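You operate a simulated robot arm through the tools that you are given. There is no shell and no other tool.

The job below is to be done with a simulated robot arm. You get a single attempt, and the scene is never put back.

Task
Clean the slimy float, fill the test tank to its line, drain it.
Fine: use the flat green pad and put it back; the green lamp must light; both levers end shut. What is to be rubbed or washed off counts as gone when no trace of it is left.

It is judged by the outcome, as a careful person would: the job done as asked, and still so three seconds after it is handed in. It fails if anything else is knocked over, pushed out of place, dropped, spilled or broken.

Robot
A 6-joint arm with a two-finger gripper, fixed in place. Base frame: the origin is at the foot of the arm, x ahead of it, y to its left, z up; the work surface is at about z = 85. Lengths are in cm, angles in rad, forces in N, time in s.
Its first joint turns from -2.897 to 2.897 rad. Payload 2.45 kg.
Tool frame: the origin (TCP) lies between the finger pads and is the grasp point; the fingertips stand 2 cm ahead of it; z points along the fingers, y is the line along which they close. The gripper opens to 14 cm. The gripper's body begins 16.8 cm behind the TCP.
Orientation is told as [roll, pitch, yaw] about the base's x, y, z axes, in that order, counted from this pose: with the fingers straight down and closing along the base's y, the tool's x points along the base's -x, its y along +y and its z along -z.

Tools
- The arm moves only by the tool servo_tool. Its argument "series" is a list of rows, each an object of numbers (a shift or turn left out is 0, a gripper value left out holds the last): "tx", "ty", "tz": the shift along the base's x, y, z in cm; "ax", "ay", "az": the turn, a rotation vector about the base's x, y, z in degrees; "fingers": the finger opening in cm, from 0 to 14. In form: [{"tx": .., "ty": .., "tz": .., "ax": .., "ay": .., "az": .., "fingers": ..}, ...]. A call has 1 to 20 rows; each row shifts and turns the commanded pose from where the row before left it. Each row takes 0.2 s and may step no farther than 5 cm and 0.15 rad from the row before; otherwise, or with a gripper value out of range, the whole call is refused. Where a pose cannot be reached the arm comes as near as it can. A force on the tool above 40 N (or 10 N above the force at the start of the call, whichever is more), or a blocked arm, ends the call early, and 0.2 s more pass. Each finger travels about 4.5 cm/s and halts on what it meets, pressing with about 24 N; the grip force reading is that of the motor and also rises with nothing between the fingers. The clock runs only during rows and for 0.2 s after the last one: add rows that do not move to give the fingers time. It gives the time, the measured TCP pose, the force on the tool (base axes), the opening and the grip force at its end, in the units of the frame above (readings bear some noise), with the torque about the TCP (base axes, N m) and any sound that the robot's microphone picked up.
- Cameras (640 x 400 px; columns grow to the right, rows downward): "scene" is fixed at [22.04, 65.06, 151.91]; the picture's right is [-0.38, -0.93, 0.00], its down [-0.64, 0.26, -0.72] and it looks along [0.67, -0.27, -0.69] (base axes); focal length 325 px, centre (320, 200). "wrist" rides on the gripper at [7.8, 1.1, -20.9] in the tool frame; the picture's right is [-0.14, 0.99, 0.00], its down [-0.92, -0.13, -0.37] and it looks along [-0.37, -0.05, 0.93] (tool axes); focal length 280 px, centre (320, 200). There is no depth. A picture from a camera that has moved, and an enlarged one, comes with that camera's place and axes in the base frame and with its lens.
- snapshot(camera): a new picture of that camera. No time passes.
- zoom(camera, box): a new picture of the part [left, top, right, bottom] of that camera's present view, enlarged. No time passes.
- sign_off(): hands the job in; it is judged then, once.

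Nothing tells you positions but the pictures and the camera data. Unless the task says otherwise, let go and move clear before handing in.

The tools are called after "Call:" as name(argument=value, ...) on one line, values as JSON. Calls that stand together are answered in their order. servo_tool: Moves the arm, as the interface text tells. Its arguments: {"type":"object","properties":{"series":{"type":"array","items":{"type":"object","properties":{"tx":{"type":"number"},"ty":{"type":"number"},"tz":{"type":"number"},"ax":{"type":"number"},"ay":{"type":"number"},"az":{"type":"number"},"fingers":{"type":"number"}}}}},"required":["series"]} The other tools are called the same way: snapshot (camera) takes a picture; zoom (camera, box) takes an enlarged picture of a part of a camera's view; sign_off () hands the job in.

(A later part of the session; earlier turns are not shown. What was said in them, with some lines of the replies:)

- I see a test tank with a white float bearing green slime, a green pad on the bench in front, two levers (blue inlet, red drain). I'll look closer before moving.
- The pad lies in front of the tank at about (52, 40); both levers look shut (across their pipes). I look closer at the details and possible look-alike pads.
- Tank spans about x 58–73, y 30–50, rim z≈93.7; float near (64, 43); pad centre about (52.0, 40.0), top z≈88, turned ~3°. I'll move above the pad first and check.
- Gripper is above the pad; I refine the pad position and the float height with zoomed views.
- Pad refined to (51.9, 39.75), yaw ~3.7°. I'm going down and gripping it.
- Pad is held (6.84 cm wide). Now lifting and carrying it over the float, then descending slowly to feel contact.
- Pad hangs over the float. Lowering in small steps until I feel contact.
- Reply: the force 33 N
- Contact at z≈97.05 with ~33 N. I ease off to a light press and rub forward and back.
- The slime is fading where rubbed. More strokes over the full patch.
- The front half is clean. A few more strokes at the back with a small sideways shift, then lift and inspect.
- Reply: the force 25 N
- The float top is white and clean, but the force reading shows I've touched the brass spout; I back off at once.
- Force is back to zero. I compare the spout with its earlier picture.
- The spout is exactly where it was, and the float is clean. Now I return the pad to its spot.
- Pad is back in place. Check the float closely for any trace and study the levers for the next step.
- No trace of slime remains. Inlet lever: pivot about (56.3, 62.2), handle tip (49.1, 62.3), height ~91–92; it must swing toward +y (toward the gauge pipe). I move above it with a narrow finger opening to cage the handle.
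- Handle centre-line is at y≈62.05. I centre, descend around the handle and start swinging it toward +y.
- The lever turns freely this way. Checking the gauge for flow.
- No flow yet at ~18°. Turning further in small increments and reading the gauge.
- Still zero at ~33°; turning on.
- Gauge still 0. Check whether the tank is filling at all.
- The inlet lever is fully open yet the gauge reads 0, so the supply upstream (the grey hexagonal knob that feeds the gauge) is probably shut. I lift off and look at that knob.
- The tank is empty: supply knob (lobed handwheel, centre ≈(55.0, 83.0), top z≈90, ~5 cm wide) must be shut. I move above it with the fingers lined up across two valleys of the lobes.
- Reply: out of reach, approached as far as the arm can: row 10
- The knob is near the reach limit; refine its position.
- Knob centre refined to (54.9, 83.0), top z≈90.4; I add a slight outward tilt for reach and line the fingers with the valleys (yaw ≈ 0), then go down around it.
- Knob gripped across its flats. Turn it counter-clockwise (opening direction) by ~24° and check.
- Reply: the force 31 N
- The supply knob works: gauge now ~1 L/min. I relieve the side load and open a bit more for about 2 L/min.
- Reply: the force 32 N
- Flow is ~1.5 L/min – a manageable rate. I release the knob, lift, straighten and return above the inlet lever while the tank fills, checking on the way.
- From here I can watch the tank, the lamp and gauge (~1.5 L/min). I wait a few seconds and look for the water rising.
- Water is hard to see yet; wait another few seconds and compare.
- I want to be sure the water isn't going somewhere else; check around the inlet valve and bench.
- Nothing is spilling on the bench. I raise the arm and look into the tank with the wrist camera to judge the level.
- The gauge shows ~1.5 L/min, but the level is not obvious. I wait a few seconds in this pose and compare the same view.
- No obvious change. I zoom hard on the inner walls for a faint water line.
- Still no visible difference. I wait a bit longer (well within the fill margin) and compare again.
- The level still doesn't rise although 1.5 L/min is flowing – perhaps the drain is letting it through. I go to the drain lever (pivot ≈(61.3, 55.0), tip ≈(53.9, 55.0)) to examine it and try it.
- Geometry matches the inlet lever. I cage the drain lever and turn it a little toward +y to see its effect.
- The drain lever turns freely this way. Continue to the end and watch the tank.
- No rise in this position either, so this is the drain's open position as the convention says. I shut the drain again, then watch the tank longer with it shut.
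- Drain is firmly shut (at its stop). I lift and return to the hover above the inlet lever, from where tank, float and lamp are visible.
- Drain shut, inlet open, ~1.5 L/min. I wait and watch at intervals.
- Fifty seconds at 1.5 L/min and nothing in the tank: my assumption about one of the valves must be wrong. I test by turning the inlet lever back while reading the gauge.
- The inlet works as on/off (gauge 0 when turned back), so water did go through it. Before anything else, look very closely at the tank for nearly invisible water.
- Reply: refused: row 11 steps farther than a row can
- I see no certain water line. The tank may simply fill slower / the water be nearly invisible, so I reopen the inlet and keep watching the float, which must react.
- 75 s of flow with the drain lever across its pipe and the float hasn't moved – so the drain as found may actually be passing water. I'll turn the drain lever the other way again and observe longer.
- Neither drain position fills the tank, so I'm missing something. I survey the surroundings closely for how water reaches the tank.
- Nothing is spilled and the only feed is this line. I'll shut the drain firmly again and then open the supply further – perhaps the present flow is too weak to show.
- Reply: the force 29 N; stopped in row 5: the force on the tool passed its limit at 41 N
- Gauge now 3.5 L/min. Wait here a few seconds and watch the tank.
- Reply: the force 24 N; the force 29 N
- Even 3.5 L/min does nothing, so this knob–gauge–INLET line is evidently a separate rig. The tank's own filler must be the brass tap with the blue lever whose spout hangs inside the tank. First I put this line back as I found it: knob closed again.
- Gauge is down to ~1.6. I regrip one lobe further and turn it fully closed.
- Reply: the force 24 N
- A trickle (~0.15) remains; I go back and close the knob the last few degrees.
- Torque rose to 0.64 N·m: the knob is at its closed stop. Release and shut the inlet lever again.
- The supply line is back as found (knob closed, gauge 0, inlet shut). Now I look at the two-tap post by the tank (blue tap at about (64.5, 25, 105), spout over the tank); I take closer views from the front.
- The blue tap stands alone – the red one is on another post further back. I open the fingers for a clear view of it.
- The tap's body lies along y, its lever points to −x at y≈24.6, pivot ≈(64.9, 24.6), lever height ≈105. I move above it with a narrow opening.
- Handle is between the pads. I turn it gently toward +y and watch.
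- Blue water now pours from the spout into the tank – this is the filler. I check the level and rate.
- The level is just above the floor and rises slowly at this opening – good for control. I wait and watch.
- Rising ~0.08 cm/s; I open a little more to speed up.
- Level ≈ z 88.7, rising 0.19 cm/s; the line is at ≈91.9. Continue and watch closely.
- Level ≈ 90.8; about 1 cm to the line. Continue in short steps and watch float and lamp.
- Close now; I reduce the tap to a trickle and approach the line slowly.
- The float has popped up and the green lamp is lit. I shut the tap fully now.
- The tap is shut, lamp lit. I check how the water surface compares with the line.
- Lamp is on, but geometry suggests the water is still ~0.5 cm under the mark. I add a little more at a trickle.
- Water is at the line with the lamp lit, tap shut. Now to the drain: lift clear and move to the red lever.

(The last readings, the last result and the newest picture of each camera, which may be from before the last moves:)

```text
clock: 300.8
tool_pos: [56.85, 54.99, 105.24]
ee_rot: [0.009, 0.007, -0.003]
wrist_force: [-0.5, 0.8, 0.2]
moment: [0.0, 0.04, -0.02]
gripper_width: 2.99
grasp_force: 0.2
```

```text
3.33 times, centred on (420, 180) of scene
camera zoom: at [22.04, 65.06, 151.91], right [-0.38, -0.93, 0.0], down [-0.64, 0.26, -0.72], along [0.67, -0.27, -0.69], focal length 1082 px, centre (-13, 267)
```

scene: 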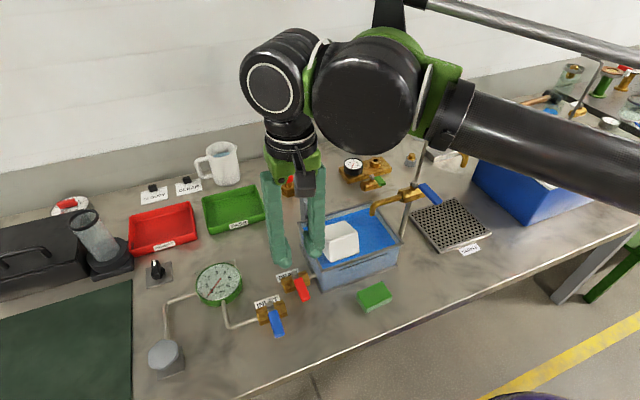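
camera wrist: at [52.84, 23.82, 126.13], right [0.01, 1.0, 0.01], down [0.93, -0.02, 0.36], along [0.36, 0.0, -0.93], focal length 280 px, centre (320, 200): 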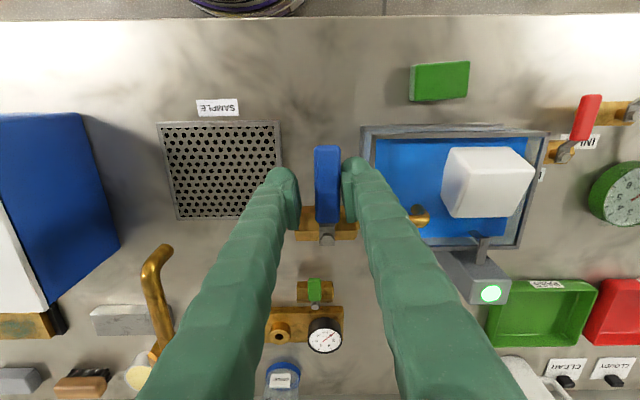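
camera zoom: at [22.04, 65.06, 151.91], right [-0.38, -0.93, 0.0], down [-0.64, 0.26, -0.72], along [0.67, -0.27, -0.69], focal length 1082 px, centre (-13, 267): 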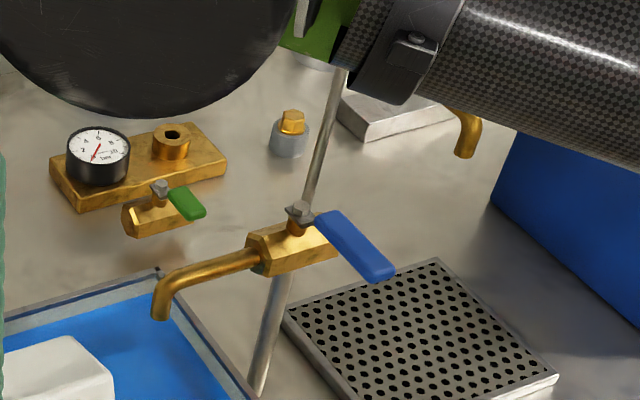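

Tap lever is back at its original position. Now opening the drain.

Call:
servo_tool(series=[{"tx": 0.3, "ty": 0.1, "tz": -4}, {"tz": -4}, {"tz": -4}, {"tz": -0.8}, {}, {"tx": 0.041, "ty": 0.585, "az": -8}, {"tx": 0.121, "ty": 0.573, "az": -8}, {"tx": 0.2, "ty": 0.551, "az": -8}, {"tx": 0.275, "ty": 0.517, "az": -8}, {"tx": 0.345, "ty": 0.474, "az": -8}, {"tx": 0.407, "ty": 0.422, "az": -8}, {"tx": 0.461, "ty": 0.361, "az": -8}, {"tx": 0.508, "ty": 0.293, "az": -8}, {"tx": 0.543, "ty": 0.22, "az": -8}, {"tx": 0.569, "ty": 0.141, "az": -8}, {"tx": 0.582, "ty": 0.062, "az": -8}, {}])

Call:
zoom(camera="scene", box=[260, 170, 420, 310])

Call:
zoom(camera="scene", box=[220, 250, 360, 350])

```text
clock: 304.4
tool_pos: [61.53, 59.5, 92.3]
ee_rot: [0.01, 0.008, -1.539]
wrist_force: [-0.8, 0.5, 0.3]
moment: [0.01, -0.01, 0.01]
gripper_width: 3.01
grasp_force: 0.5
```

```text
2.86 times, centred on (340, 240) of scene
camera zoom: at [22.04, 65.06, 151.91], right [-0.38, -0.93, 0.0], down [-0.64, 0.26, -0.72], along [0.67, -0.27, -0.69], focal length 927 px, centre (263, 86)
```

zoom: 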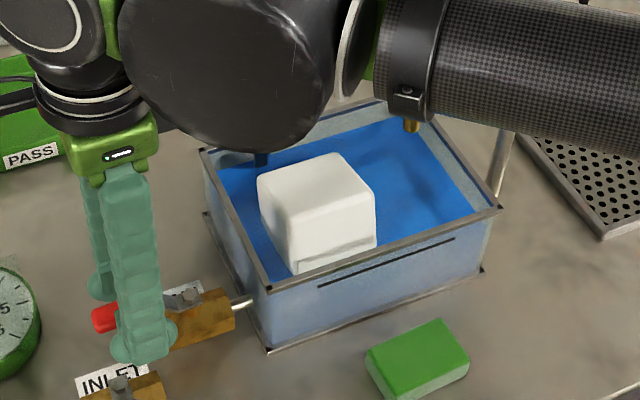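

```text
4.00 times, centred on (290, 300) of scene
camera zoom: at [22.04, 65.06, 151.91], right [-0.38, -0.93, 0.0], down [-0.64, 0.26, -0.72], along [0.67, -0.27, -0.69], focal length 1298 px, centre (440, -200)
```

zoom: 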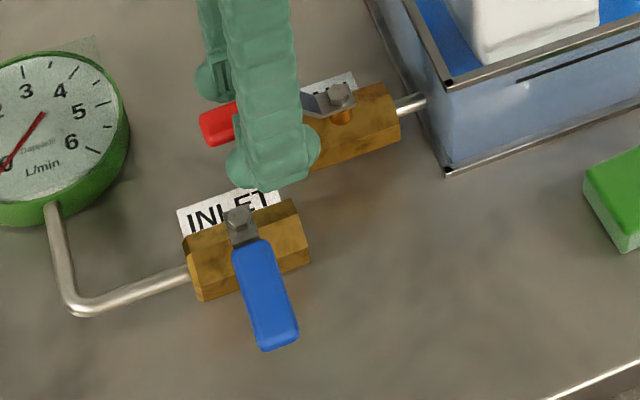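

It is draining, no spill on the bench. I wait and watch the level fall.

Call:
servo_tool(series=[{}, {}, {}, {}, {}, {}, {}, {}, {}, {}, {}, {}, {}, {}, {}, {}, {}, {}, {}, {}])

Call:
zoom(camera="scene", box=[260, 170, 420, 310])

Call:
servo_tool(series=[{}, {}, {}, {}, {}, {}, {}, {}, {}, {}, {}, {}, {}, {}, {}, {}, {}, {}, {}, {}])

Call:
zoom(camera="scene", box=[260, 170, 420, 310])

```text
clock: 308.6
tool_pos: [61.49, 59.45, 92.37]
ee_rot: [0.01, 0.008, -1.533]
wrist_force: [-0.1, -0.5, 0.1]
moment: [0.01, 0.0, -0.03]
gripper_width: 2.99
grasp_force: 0.2
```

```text
2.86 times, centred on (340, 240) of scene
camera zoom: at [22.04, 65.06, 151.91], right [-0.38, -0.93, 0.0], down [-0.64, 0.26, -0.72], along [0.67, -0.27, -0.69], focal length 927 px, centre (263, 86)
```

zoom: 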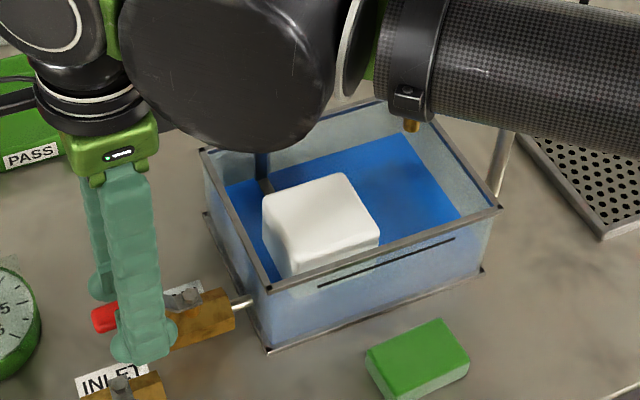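

```text
clock: 312.8
tool_pos: [61.5, 59.34, 92.38]
ee_rot: [0.01, 0.008, -1.536]
wrist_force: [0.1, -0.8, 0.5]
moment: [0.02, -0.02, 0.0]
gripper_width: 2.98
grasp_force: 0.1
```

```text
2.86 times, centred on (340, 240) of scene
camera zoom: at [22.04, 65.06, 151.91], right [-0.38, -0.93, 0.0], down [-0.64, 0.26, -0.72], along [0.67, -0.27, -0.69], focal length 927 px, centre (263, 86)
```

zoom: 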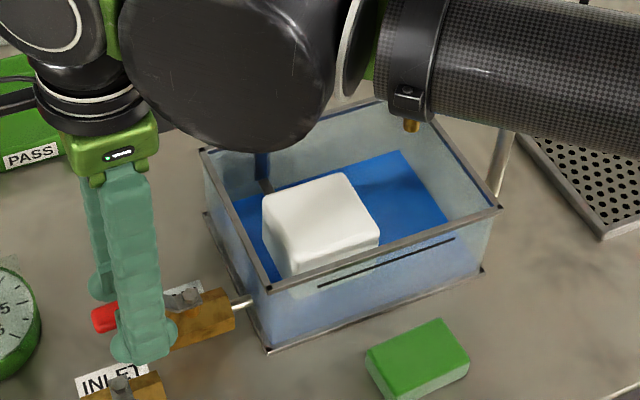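

Call:
servo_tool(series=[{}, {}, {}, {}, {}, {}, {}, {}, {}, {}, {}, {}, {}, {}, {}, {}, {}, {}, {}, {}])

Call:
servo_tool(series=[{}, {}, {}, {}, {}, {}, {}, {}, {}, {}, {}, {}, {}, {}, {}, {}, {}, {}, {}, {}])

Call:
zoom(camera="scene", box=[260, 170, 420, 310])

```text
clock: 317.0
tool_pos: [61.48, 59.41, 92.38]
ee_rot: [0.012, 0.007, -1.535]
wrist_force: [-0.3, 0.1, -0.1]
moment: [0.0, 0.0, 0.03]
gripper_width: 3.0
grasp_force: 0.0
```

```text
clock: 321.2
tool_pos: [61.44, 59.51, 92.36]
ee_rot: [0.011, 0.008, -1.534]
wrist_force: [0.1, 0.1, 0.0]
moment: [-0.01, -0.01, -0.02]
gripper_width: 2.98
grasp_force: 0.0
```

```text
2.86 times, centred on (340, 240) of scene
camera zoom: at [22.04, 65.06, 151.91], right [-0.38, -0.93, 0.0], down [-0.64, 0.26, -0.72], along [0.67, -0.27, -0.69], focal length 927 px, centre (263, 86)
```

zoom: 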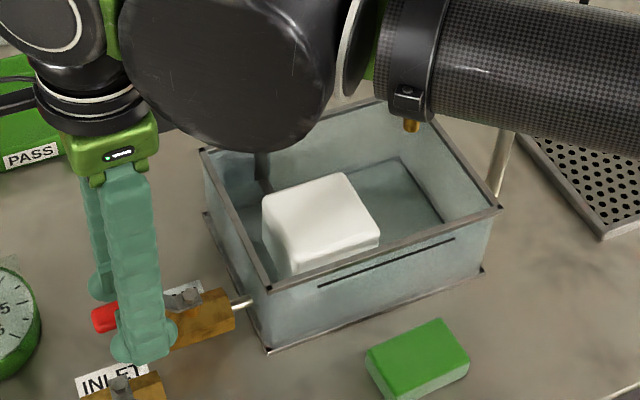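

The tank is empty. I let it drip a moment longer and then shut the drain lever to its stop.

Call:
servo_tool(series=[{}, {}, {}, {}, {"tx": -0.582, "ty": -0.062, "az": 8}, {"tx": -0.569, "ty": -0.141, "az": 8}, {"tx": -0.543, "ty": -0.22, "az": 8}, {"tx": -0.508, "ty": -0.293, "az": 8}, {"tx": -0.461, "ty": -0.361, "az": 8}, {"tx": -0.407, "ty": -0.422, "az": 8}, {"tx": -0.345, "ty": -0.474, "az": 8}, {"tx": -0.275, "ty": -0.517, "az": 8}, {"tx": -0.2, "ty": -0.551, "az": 8}, {"tx": -0.121, "ty": -0.573, "az": 8}, {"tx": -0.041, "ty": -0.585, "az": 8}, {"tx": 0.03, "ty": -0.45, "az": 6}, {"ty": -0.15}, {"ty": -0.15}, {}])

Call:
zoom(camera="wrist", box=[260, 130, 380, 260])

```text
clock: 325.2
tool_pos: [57.5, 54.51, 92.27]
ee_rot: [0.01, 0.007, 0.105]
wrist_force: [0.2, 2.4, 0.6]
moment: [-0.02, 0.03, -0.07]
gripper_width: 3.11
grasp_force: 1.4
```

```text
3.08 times, centred on (320, 195) of wrist
camera zoom: at [49.77, 54.55, 113.25], right [0.03, 1.0, 0.01], down [0.93, -0.04, 0.36], along [0.36, 0.0, -0.93], focal length 863 px, centre (320, 215)
```

zoom: 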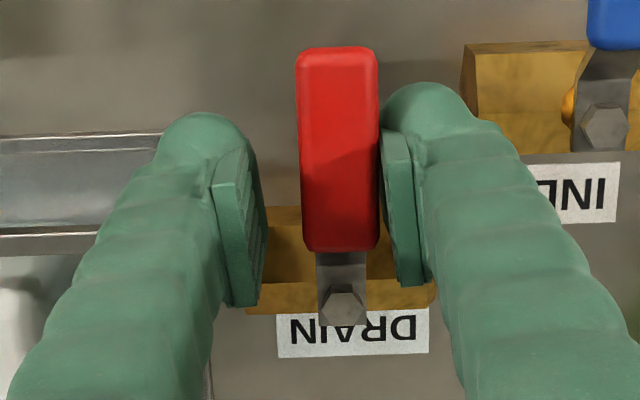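

Call:
servo_tool(series=[{"ty": -0.15}, {}, {"ty": 0.65}, {"tz": 4}, {"tz": 4}, {"tz": 4}, {"tz": 4}, {"tx": -3, "tz": 3}, {"tx": -3, "tz": 3, "az": -6}, {"tx": -3, "ty": 3}, {"tx": -2, "ty": 4}, {}, {}])

Call:
snapshot(camera="scene")

Call:
snapshot(camera="wrist")

Call:
zoom(camera="scene", box=[130, 240, 330, 380])

Call:
zoom(camera="scene", box=[280, 170, 440, 320])

```text
clock: 328.0
tool_pos: [46.43, 61.98, 114.29]
ee_rot: [0.011, 0.007, -0.001]
wrist_force: [-0.2, 0.0, 0.2]
moment: [-0.01, 0.03, 0.02]
gripper_width: 2.98
grasp_force: 0.2
```

```text
taken
```

scene: 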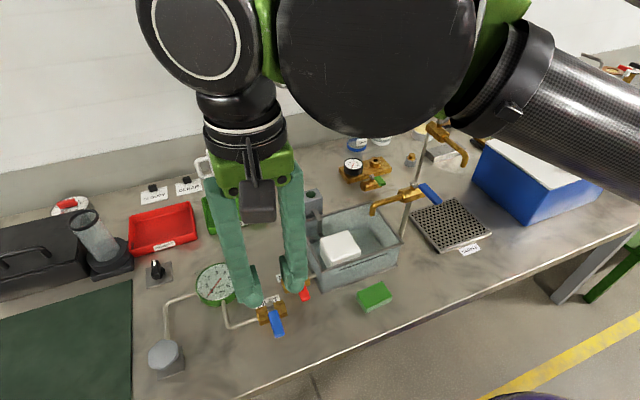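

```text
taken
camera wrist: at [38.78, 62.82, 135.3], right [0.14, 0.99, 0.01], down [0.92, -0.13, 0.36], along [0.36, -0.04, -0.93], focal length 280 px, centre (320, 200)
```

wrist: 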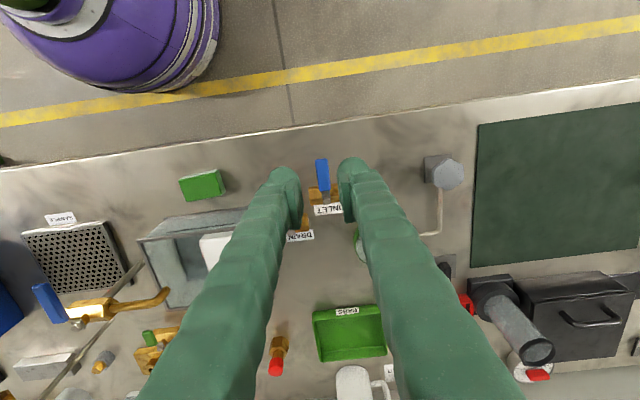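

```text
2.86 times, centred on (230, 310) of scene
camera zoom: at [22.04, 65.06, 151.91], right [-0.38, -0.93, 0.0], down [-0.64, 0.26, -0.72], along [0.67, -0.27, -0.69], focal length 927 px, centre (577, -114)
```

zoom: 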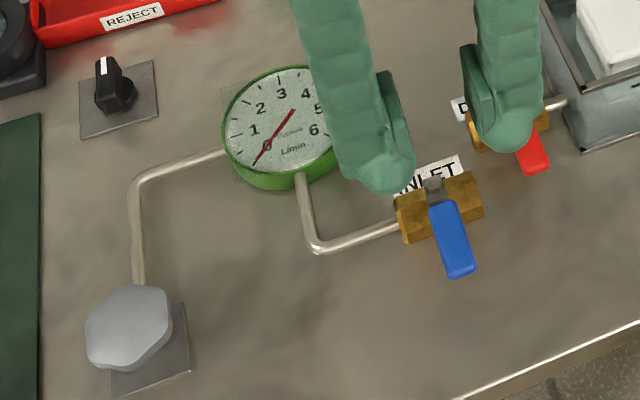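

```text
2.67 times, centred on (360, 245) of scene
camera zoom: at [22.04, 65.06, 151.91], right [-0.38, -0.93, 0.0], down [-0.64, 0.26, -0.72], along [0.67, -0.27, -0.69], focal length 866 px, centre (213, 80)
```

zoom: 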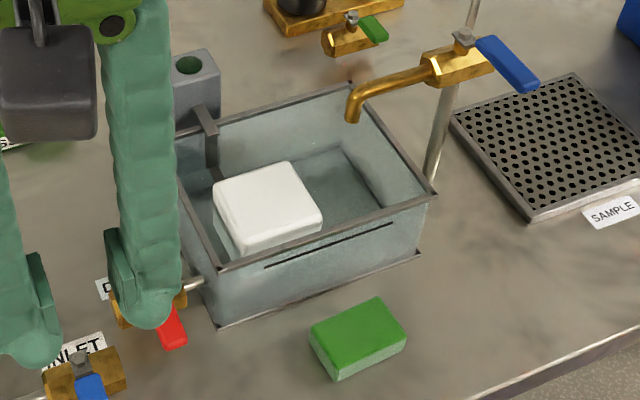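

The float is clean and the pad is back in place. The lamp lit at the line, and the tank is now drained. The fill tap, drain and inlet levers are all shut, the supply knob is closed with its gauge at 0, and the arm is clear. I hand it in.

Call:
sign_off()

```text
The job is handed in.
```

The job is handed in: the float is clean, the tank was filled to its line and drained, and the lamp lit on the way. I don't have the verdict yet.

- **Float:** I rubbed it with the flat green pad until no slime showed in either camera. The pad is back where it was.
- **Fill:** the green lamp came on as the water neared the line. I added a little more so the level sat at the line, within a few millimetres as far as I could judge.
- **Drain:** the tank is empty.
- **Levers:** the tank's fill tap (blue lever) and the drain (red lever) are both shut against their stops. The lever labelled INLET is shut too.

Two things you should know:

- **Wrong line first:** I took the knob, flow gauge and INLET lever for the tank's feed. Water ran through that line for about 2½ minutes at roughly 1.5 L/min, and briefly at 3.5, without reaching the tank. I saw nothing wet on the bench but don't know where it went. The knob and lever are back as I found them, with the gauge at about 0.
- **Spout touched:** while moving the pad I pushed against the brass spout over the tank with about 25 N. It did not move in the before and after pictures.
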